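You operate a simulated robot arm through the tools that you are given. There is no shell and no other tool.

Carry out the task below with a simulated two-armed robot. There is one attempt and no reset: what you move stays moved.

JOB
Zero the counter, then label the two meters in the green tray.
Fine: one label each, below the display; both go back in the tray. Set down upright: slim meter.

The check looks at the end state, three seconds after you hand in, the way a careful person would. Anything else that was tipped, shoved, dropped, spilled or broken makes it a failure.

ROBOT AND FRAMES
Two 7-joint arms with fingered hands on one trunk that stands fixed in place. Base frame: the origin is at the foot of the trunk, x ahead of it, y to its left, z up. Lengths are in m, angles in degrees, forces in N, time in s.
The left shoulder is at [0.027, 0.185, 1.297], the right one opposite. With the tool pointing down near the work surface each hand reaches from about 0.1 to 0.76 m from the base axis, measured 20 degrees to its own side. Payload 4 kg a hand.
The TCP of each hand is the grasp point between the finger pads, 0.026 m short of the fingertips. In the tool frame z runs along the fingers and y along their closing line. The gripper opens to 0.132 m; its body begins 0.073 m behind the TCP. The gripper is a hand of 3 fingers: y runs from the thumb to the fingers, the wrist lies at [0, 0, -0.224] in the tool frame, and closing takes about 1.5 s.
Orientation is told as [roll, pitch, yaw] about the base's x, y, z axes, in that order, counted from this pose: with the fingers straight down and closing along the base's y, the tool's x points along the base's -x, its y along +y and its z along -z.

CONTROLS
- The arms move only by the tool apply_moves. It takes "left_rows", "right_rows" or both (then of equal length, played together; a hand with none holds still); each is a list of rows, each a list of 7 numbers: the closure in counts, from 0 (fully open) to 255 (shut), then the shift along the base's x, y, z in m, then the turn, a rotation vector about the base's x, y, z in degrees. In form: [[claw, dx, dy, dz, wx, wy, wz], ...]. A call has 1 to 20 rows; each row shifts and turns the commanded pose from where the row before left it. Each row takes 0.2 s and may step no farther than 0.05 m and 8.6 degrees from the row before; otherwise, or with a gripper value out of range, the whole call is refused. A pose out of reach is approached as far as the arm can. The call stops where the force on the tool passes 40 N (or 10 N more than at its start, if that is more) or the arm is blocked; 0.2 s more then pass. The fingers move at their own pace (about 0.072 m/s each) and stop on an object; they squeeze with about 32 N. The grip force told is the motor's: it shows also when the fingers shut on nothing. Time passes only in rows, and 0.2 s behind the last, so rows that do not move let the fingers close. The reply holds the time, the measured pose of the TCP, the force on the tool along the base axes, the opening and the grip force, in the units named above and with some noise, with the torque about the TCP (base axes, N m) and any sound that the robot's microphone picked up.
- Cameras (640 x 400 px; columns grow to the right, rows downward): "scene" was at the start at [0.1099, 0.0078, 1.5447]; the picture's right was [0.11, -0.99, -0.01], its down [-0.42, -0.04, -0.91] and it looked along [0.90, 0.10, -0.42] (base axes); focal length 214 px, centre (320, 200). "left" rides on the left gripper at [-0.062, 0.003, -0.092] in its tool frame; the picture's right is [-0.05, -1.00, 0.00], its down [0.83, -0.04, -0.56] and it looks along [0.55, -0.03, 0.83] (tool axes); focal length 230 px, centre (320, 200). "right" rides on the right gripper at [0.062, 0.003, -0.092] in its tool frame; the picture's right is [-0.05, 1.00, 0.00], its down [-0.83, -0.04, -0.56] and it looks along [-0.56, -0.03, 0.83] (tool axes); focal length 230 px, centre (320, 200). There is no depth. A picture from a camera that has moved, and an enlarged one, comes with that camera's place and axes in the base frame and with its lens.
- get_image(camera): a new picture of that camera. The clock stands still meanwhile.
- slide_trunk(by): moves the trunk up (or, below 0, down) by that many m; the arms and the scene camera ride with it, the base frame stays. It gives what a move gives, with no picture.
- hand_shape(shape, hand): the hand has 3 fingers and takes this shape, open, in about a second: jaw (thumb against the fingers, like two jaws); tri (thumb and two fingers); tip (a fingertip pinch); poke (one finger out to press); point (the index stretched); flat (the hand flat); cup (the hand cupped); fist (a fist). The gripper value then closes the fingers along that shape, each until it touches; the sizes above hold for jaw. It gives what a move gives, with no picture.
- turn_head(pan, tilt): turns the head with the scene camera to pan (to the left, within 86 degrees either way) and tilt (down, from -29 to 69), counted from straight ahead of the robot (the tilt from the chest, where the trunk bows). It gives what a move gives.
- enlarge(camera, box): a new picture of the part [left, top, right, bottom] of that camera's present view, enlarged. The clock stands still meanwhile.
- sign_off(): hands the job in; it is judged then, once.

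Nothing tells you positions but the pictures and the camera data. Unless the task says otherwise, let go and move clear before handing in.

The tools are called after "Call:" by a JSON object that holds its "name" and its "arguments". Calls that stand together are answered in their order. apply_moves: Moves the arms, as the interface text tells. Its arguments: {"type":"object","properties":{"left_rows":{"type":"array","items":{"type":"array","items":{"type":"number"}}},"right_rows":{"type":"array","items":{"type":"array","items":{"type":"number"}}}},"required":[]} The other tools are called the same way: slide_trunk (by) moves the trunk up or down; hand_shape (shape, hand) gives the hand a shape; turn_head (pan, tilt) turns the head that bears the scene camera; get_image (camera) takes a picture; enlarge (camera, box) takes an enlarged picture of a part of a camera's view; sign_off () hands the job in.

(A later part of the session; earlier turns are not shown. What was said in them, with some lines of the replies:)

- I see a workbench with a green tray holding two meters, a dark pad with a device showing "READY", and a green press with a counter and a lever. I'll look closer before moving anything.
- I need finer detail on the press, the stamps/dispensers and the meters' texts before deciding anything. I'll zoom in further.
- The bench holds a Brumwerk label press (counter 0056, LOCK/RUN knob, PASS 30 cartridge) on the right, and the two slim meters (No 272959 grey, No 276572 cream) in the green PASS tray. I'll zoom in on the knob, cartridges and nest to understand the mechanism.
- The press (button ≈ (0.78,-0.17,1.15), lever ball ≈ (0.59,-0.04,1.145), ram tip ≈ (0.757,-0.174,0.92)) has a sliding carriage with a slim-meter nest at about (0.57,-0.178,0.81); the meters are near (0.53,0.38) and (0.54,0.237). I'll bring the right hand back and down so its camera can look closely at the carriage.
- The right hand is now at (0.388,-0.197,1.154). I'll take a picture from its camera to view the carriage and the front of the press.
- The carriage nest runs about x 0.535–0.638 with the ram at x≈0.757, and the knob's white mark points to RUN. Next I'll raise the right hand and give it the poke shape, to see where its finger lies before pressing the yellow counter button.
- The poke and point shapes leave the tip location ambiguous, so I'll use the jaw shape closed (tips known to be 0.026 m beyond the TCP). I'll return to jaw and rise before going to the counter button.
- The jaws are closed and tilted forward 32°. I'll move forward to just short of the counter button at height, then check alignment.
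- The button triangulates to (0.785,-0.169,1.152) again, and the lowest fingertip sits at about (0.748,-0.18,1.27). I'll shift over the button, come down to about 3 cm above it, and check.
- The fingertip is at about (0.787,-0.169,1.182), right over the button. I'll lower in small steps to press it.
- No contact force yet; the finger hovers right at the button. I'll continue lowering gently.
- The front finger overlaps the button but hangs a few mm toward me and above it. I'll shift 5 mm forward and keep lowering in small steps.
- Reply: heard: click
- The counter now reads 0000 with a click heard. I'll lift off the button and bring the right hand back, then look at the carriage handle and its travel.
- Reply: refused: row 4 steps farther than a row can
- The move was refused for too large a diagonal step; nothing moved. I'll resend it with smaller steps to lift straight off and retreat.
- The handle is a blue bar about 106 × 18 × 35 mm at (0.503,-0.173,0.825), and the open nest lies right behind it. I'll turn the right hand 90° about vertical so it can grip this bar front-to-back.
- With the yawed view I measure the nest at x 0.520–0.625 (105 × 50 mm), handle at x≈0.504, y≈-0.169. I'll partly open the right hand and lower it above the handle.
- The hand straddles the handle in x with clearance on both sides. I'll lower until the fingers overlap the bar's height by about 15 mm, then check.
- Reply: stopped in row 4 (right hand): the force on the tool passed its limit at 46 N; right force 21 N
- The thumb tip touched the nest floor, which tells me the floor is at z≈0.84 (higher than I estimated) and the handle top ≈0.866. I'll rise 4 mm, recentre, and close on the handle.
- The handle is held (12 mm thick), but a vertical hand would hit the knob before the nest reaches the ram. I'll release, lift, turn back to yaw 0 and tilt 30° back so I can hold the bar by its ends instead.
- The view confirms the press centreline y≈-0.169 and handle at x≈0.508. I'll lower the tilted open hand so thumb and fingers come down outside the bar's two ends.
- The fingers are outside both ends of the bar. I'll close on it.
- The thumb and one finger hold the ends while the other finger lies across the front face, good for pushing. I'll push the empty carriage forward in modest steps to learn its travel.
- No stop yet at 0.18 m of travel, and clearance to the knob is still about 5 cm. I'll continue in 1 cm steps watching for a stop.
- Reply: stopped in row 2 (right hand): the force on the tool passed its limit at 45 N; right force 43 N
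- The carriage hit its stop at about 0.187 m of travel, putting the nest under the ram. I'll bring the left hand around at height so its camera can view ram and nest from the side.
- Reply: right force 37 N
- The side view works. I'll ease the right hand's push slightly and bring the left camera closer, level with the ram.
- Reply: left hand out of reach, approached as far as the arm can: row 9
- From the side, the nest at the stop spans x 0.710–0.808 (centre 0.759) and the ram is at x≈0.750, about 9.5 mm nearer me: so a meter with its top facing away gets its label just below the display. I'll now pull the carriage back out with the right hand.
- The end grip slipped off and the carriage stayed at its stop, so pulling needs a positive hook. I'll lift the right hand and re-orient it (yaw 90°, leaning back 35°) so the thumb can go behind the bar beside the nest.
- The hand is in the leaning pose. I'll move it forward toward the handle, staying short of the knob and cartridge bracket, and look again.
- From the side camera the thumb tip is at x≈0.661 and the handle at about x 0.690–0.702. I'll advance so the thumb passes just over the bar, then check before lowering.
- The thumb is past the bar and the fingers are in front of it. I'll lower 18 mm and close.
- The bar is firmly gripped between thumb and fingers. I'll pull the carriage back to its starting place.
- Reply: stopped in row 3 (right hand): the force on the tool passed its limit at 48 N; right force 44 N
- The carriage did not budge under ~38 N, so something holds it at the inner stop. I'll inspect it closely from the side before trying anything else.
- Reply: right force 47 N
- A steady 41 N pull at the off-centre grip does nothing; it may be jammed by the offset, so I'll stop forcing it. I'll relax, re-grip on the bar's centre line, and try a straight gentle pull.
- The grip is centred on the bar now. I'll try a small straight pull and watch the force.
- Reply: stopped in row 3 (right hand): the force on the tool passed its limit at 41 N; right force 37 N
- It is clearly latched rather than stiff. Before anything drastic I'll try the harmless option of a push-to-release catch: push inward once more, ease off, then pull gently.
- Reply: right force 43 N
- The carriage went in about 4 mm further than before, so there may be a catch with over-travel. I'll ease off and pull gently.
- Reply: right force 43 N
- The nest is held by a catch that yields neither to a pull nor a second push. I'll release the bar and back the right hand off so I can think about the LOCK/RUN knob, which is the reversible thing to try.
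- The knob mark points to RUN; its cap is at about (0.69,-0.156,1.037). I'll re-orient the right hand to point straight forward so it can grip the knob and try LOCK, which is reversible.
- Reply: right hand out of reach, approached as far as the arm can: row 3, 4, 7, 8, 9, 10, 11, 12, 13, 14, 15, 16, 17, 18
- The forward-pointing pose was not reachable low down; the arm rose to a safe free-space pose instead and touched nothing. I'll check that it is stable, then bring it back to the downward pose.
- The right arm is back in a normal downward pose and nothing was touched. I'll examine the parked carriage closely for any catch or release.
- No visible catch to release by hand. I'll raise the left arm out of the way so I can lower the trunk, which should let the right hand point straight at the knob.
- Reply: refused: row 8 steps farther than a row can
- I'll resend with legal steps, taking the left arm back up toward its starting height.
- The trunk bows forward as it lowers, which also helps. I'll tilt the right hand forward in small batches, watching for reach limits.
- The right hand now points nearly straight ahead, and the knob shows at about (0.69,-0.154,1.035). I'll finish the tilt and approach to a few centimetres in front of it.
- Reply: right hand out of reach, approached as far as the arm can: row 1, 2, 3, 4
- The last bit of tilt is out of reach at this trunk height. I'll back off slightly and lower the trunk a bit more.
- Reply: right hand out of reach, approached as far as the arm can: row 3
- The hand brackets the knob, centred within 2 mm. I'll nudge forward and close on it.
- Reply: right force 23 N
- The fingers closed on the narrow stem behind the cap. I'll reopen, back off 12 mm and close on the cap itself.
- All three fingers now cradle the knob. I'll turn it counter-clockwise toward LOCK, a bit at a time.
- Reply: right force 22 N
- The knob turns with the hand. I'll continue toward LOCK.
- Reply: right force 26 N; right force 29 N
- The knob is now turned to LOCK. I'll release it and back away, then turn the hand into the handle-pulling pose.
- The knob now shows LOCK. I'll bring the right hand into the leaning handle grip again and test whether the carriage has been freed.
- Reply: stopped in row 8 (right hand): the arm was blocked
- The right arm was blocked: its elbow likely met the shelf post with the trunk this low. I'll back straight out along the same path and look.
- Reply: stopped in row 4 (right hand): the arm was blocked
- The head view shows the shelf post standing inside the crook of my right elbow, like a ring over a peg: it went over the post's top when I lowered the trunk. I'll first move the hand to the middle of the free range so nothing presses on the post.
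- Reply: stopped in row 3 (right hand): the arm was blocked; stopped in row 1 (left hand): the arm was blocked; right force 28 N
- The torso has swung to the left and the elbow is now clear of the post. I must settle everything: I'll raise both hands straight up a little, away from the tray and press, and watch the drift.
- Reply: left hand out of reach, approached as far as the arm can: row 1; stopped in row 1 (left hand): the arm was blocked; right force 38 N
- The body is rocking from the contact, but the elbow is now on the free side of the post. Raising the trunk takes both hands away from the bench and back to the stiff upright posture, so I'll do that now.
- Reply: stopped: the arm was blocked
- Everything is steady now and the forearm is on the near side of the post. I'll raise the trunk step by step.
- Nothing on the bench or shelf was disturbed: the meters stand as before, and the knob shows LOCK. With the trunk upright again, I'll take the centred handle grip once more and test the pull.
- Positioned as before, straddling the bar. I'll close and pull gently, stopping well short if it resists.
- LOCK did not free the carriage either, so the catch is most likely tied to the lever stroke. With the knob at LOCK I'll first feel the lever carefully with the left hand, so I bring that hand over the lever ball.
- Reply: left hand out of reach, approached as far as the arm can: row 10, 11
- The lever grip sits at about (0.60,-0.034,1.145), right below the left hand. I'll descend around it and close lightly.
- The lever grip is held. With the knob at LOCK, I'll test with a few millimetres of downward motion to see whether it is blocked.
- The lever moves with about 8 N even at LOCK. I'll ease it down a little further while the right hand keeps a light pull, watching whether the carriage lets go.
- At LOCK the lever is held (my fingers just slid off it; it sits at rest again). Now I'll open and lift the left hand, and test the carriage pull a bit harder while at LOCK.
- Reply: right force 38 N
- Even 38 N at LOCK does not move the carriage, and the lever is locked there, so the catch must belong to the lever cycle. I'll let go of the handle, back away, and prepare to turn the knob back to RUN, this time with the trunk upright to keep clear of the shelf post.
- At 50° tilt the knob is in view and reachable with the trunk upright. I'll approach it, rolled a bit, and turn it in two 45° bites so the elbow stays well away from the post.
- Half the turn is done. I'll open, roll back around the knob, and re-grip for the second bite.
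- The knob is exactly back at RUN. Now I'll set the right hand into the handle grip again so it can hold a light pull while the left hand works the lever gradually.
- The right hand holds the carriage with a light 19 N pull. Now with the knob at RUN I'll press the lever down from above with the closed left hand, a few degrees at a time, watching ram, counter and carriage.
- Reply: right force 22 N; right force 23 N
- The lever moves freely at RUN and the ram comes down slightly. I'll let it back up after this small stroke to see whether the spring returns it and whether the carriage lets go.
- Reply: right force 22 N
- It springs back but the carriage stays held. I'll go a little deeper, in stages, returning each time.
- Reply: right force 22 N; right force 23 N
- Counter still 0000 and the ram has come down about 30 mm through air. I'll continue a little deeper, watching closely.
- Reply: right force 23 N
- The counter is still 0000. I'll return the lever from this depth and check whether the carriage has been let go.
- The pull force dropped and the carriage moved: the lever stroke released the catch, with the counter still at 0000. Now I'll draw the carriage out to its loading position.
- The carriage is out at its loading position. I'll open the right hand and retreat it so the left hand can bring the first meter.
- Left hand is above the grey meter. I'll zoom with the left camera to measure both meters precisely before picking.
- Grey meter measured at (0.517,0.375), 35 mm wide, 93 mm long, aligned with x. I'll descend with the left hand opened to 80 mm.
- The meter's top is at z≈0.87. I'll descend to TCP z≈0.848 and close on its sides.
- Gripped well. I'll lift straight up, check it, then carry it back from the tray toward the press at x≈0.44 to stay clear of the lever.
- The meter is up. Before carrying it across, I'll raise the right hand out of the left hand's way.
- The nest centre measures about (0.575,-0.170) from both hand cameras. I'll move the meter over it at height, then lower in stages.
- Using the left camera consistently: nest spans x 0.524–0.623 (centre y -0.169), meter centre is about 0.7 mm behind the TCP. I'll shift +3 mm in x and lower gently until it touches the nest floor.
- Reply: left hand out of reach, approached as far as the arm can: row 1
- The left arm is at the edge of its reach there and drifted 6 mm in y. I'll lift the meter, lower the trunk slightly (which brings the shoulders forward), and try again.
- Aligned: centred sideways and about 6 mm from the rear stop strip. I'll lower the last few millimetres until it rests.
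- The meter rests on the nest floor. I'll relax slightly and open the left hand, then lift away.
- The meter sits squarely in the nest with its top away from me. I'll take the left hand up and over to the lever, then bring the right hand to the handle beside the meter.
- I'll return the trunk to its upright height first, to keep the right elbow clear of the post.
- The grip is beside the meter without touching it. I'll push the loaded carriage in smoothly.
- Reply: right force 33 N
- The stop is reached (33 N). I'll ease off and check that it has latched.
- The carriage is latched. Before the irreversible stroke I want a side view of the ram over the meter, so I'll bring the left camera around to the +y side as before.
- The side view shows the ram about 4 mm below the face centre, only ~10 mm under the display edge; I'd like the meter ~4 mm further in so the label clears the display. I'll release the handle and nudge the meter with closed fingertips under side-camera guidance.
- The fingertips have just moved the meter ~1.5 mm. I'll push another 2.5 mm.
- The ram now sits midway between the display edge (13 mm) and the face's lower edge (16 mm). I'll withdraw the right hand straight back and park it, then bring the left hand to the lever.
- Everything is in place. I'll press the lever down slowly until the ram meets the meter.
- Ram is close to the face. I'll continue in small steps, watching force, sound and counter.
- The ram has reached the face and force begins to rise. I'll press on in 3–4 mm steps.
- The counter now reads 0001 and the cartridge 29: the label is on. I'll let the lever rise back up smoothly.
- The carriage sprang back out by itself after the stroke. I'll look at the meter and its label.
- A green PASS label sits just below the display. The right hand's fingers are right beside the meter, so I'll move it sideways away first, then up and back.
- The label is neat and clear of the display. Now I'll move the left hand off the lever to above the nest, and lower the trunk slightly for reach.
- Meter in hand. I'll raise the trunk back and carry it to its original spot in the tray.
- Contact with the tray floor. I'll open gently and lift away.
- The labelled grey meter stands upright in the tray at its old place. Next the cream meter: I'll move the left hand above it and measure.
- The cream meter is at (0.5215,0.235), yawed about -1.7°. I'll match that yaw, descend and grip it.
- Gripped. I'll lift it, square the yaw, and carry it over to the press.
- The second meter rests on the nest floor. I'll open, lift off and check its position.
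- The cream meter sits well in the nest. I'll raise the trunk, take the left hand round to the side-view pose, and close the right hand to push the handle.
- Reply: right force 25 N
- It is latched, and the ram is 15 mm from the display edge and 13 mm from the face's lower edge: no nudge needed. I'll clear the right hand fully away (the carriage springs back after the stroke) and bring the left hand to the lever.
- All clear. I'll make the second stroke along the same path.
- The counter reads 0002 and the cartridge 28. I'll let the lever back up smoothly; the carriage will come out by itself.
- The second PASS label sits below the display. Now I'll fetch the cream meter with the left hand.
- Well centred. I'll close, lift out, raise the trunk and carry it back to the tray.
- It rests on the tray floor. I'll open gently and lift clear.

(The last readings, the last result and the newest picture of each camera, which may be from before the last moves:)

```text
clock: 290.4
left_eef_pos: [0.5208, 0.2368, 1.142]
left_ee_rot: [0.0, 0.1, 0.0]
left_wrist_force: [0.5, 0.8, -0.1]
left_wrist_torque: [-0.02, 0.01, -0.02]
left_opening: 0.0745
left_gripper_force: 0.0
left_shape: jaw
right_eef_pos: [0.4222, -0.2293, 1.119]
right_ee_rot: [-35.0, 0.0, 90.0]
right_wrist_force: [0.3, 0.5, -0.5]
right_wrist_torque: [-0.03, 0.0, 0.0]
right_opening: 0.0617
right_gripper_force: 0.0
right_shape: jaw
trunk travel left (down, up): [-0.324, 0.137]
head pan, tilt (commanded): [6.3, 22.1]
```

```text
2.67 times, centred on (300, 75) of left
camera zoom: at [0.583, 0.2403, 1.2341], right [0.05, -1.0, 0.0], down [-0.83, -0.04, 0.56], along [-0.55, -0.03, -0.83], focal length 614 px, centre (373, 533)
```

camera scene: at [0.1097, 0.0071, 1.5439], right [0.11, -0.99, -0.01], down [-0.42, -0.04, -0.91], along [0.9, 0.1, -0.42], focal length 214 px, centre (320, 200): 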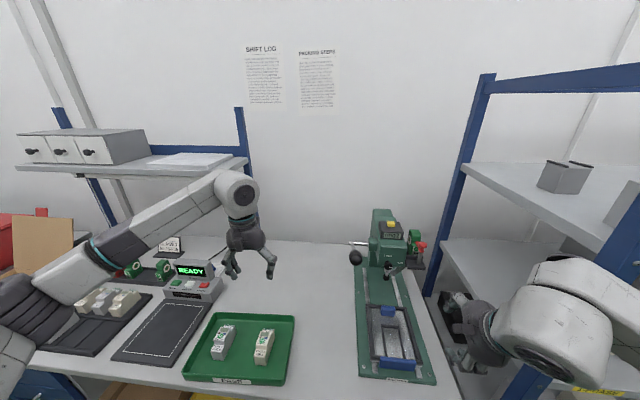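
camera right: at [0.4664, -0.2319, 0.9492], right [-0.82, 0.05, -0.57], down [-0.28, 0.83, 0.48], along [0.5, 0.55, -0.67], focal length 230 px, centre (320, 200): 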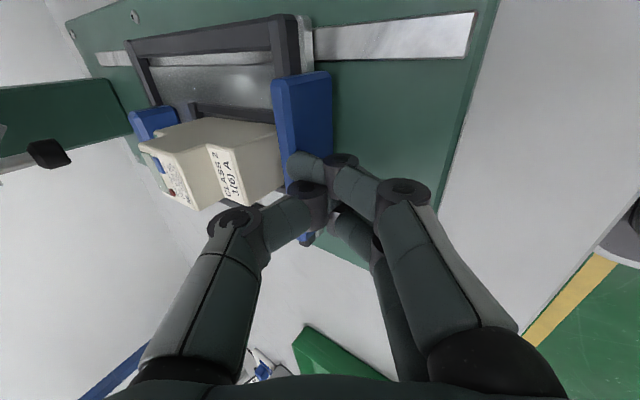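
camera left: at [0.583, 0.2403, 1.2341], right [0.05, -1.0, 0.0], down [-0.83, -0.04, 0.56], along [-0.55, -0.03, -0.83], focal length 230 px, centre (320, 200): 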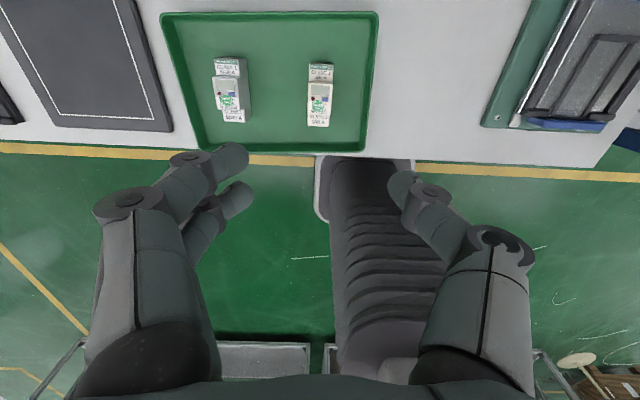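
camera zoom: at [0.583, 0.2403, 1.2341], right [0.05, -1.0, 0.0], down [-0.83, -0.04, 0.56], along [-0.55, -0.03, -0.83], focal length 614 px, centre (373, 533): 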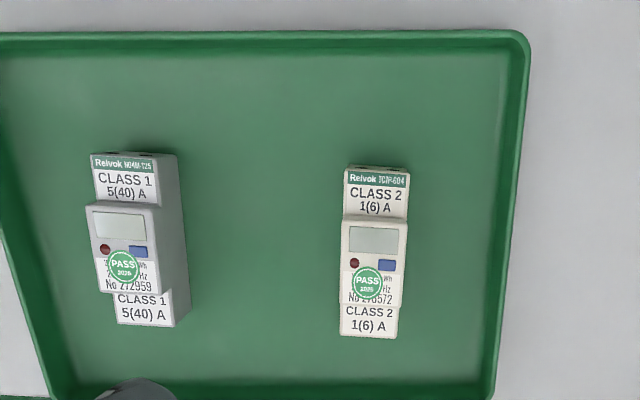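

Both labelled meters stand upright in the green tray. Now I'll move both hands clear, back toward their starting poses.

Call:
{"name": "apply_moves", "arguments": {"left_rows": [[110, 0, 0, 0.04, 0, 0, 0], [110, -0.01, 0, 0.04, 0, 0, 0], [110, -0.01, -0.005, 0.04, 0, 0, 0], [110, -0.01, -0.005, 0.04, 0, 0, 0], [60, -0.01, -0.005, 0.04, 0, 0, 0], [0, -0.01, -0.005, 0.04, 0, 0, 0], [0, -0.01, -0.005, 0.04, 0, 0, 0], [0, -0.01, -0.01, 0.04, 0, 0, 0], [0, 0, 0, 0.02, 0, 0, 0]], "right_rows": [[135, 0, 0, 0.04, 0, 8, 0], [135, 0, 0.005, 0.04, 0, 8, 0], [135, 0, 0.005, 0.04, 0, 8, 0], [135, 0, 0.005, 0.04, 0, 8, 0], [60, 0.005, 0.005, 0.04, 0, 3, 0], [0, 0.01, 0.005, 0.04, 0, 0, 0], [0, 0.01, 0.005, 0.03, 0, 0, 0], [0, 0.01, 0, 0.02, 0, 0, 0], [0, 0.01, 0, 0.01, 0, 0, 0]]}}

Call:
{"name": "apply_moves", "arguments": {"right_rows": [[0, 0.005, 0, 0, 0, 0, -8.5], [0, 0.005, 0, 0, 0, 0, -8.5], [0, 0.005, 0, 0, 0, 0, -8.5], [0, 0.005, 0, 0, 0, 0, -8.5], [0, 0.005, 0, 0, 0, 0, -8.5], [0, 0.005, 0, 0, 0, 0, -8.5], [0, 0.005, 0, 0, 0, 0, -8.5], [0, 0.005, 0, 0, 0, 0, -8.5], [0, 0.005, 0, 0, 0, 0, -8.5], [0, 0.005, 0, 0, 0, 0, -8.5], [0, 0.005, 0, 0, 0, 0, -5]]}}

Call:
{"name": "get_image", "arguments": {"camera": "scene"}}

Call:
{"name": "get_image", "arguments": {"camera": "right"}}

```text
clock: 292.4
left_eef_pos: [0.4516, 0.2015, 1.4826]
left_ee_rot: [0.0, -0.1, 0.0]
left_wrist_force: [0.7, -0.3, 0.3]
left_wrist_torque: [0.04, 0.02, 0.0]
left_opening: 0.1318
left_gripper_force: 0.2
left_shape: jaw
right_eef_pos: [0.4673, -0.1998, 1.4191]
right_ee_rot: [0.0, 0.0, 90.1]
right_wrist_force: [-0.3, -0.9, 0.0]
right_wrist_torque: [-0.03, 0.02, 0.03]
right_opening: 0.1318
right_gripper_force: 0.0
right_shape: jaw
trunk travel left (down, up): [-0.324, 0.137]
head pan, tilt (commanded): [6.3, 22.1]
```

```text
clock: 294.9
left_eef_pos: [0.4513, 0.202, 1.4814]
left_ee_rot: [-0.1, 0.0, 0.0]
left_wrist_force: [0.4, -0.2, 0.2]
left_wrist_torque: [0.02, 0.01, 0.01]
left_opening: 0.132
left_gripper_force: 0.1
left_shape: jaw
right_eef_pos: [0.5209, -0.1991, 1.4199]
right_ee_rot: [0.0, 0.0, -0.1]
right_wrist_force: [-0.2, -0.9, 0.0]
right_wrist_torque: [-0.04, 0.0, -0.02]
right_opening: 0.132
right_gripper_force: 0.0
right_shape: jaw
trunk travel left (down, up): [-0.324, 0.137]
head pan, tilt (commanded): [6.3, 22.1]
```

```text
taken
camera scene: at [0.1104, 0.008, 1.5438], right [0.11, -0.99, -0.01], down [-0.42, -0.04, -0.91], along [0.9, 0.1, -0.42], focal length 214 px, centre (320, 200)
```

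scene: 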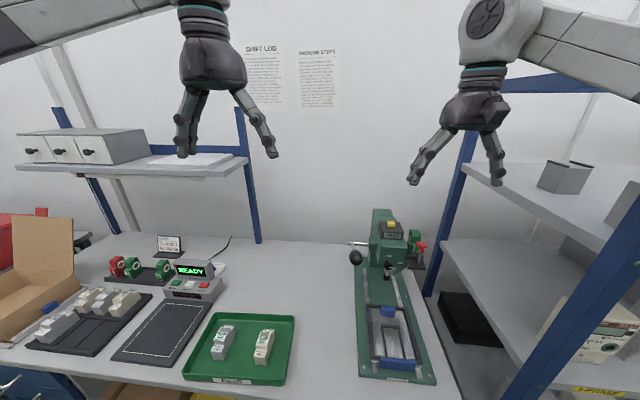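

```text
taken
camera right: at [0.4621, -0.1964, 1.5122], right [0.05, 1.0, 0.0], down [0.83, -0.05, 0.55], along [0.55, -0.03, -0.83], focal length 230 px, centre (320, 200)
```

right: 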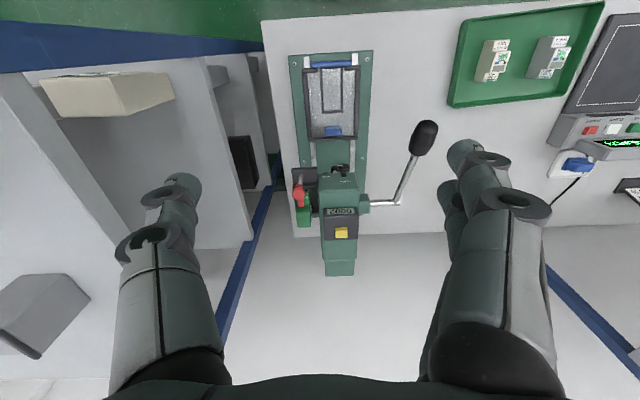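

Call:
{"name": "enlarge", "arguments": {"camera": "scene", "box": [190, 310, 300, 390]}}

Call:
{"name": "enlarge", "arguments": {"camera": "scene", "box": [345, 205, 435, 285]}}

Call:
{"name": "enlarge", "arguments": {"camera": "scene", "box": [0, 200, 230, 370]}}

Call:
{"name": "enlarge", "arguments": {"camera": "scene", "box": [430, 140, 640, 400]}}

Call:
{"name": "enlarge", "arguments": {"camera": "left", "box": [200, 0, 350, 100]}}

```text
5.00 times, centred on (245, 350) of scene
camera zoom: at [0.1104, 0.008, 1.5438], right [0.11, -0.99, -0.01], down [-0.42, -0.04, -0.91], along [0.9, 0.1, -0.42], focal length 1072 px, centre (695, -550)
```

zoom: 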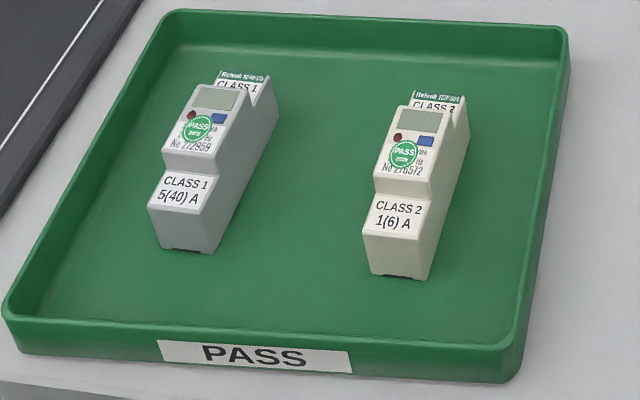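

```text
5.00 times, centred on (390, 245) of scene
camera zoom: at [0.1104, 0.008, 1.5438], right [0.11, -0.99, -0.01], down [-0.42, -0.04, -0.91], along [0.9, 0.1, -0.42], focal length 1072 px, centre (-30, -25)
```

zoom: 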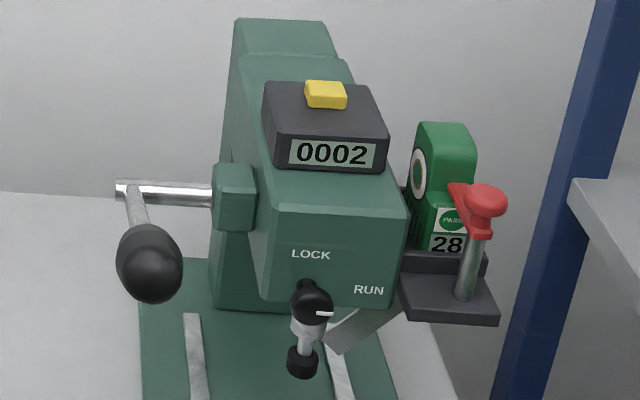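

```text
2.35 times, centred on (115, 285) of scene
camera zoom: at [0.1104, 0.008, 1.5438], right [0.11, -0.99, -0.01], down [-0.42, -0.04, -0.91], along [0.9, 0.1, -0.42], focal length 505 px, centre (802, 0)
```

zoom: 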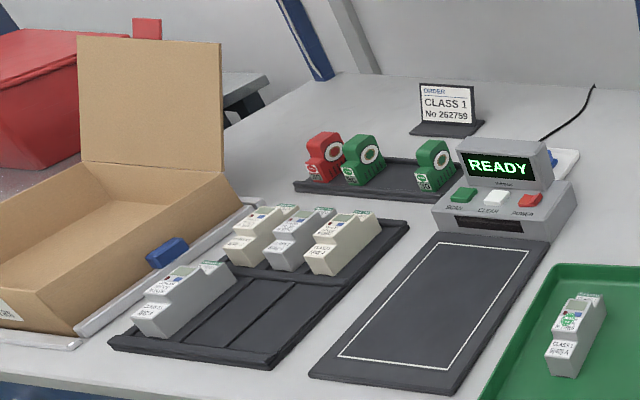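

```text
1.54 times, centred on (535, 270) of scene
camera zoom: at [0.1104, 0.008, 1.5438], right [0.11, -0.99, -0.01], down [-0.42, -0.04, -0.91], along [0.9, 0.1, -0.42], focal length 330 px, centre (-11, 92)
```

zoom: 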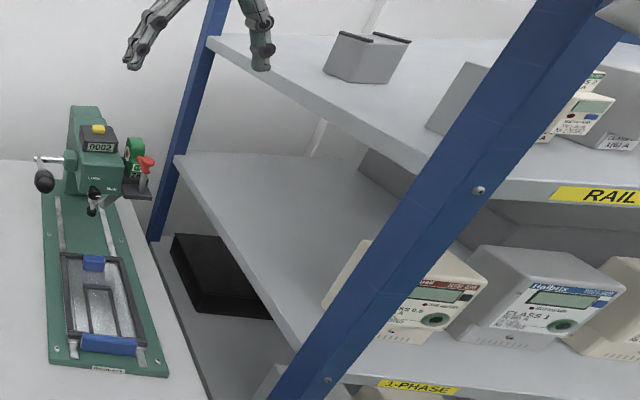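

```text
4.00 times, centred on (275, 50) of left
camera zoom: at [0.5137, 0.2057, 1.5736], right [0.05, -1.0, 0.0], down [-0.83, -0.04, 0.56], along [-0.55, -0.03, -0.83], focal length 920 px, centre (500, 800)
```

zoom: 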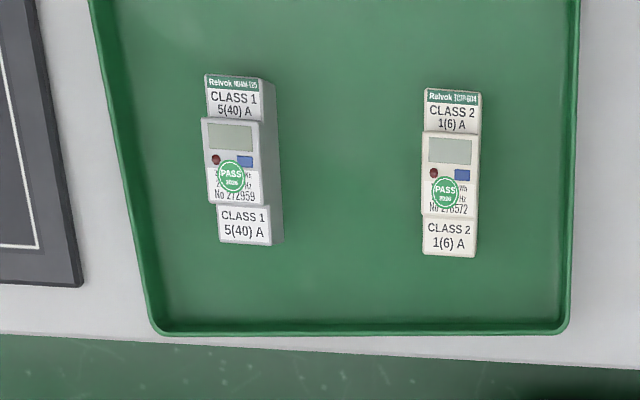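

The counter reads 0002. Each meter has one PASS label below its display, and both stand upright in the green tray. The knob is back at RUN, the lever is at rest, the hands are clear, and I see nothing else on the bench or shelf disturbed. I'm handing the job in.

Call:
{"name": "sign_off", "arguments": {}}

```text
The job is handed in.
```

I zeroed the counter, then put one PASS label on each of the two meters. Both are back upright in the green tray.

- **Labels:** the grey meter (No 272959) and the cream meter (No 276572) each have one label just below the display.
- **Counter:** it reads 0002, and the cartridge went from 30 labels to 28.
- **Press:** the knob is at RUN, as I found it. The lever is at rest and the carriage is back out at the front. Both hands are clear.
- **Carriage catch:** I pushed the carriage in empty first to check its travel, and it latched. I turned the knob to LOCK and back, then made a partial lever stroke with no meter in place, which released it. No label was used and the counter stayed at 0000.
- **Shelf post:** while I was working on that, my right arm caught on the shelf post and the body rocked for a few seconds. In the pictures I compared afterwards, the bench and the shelf looked unchanged.
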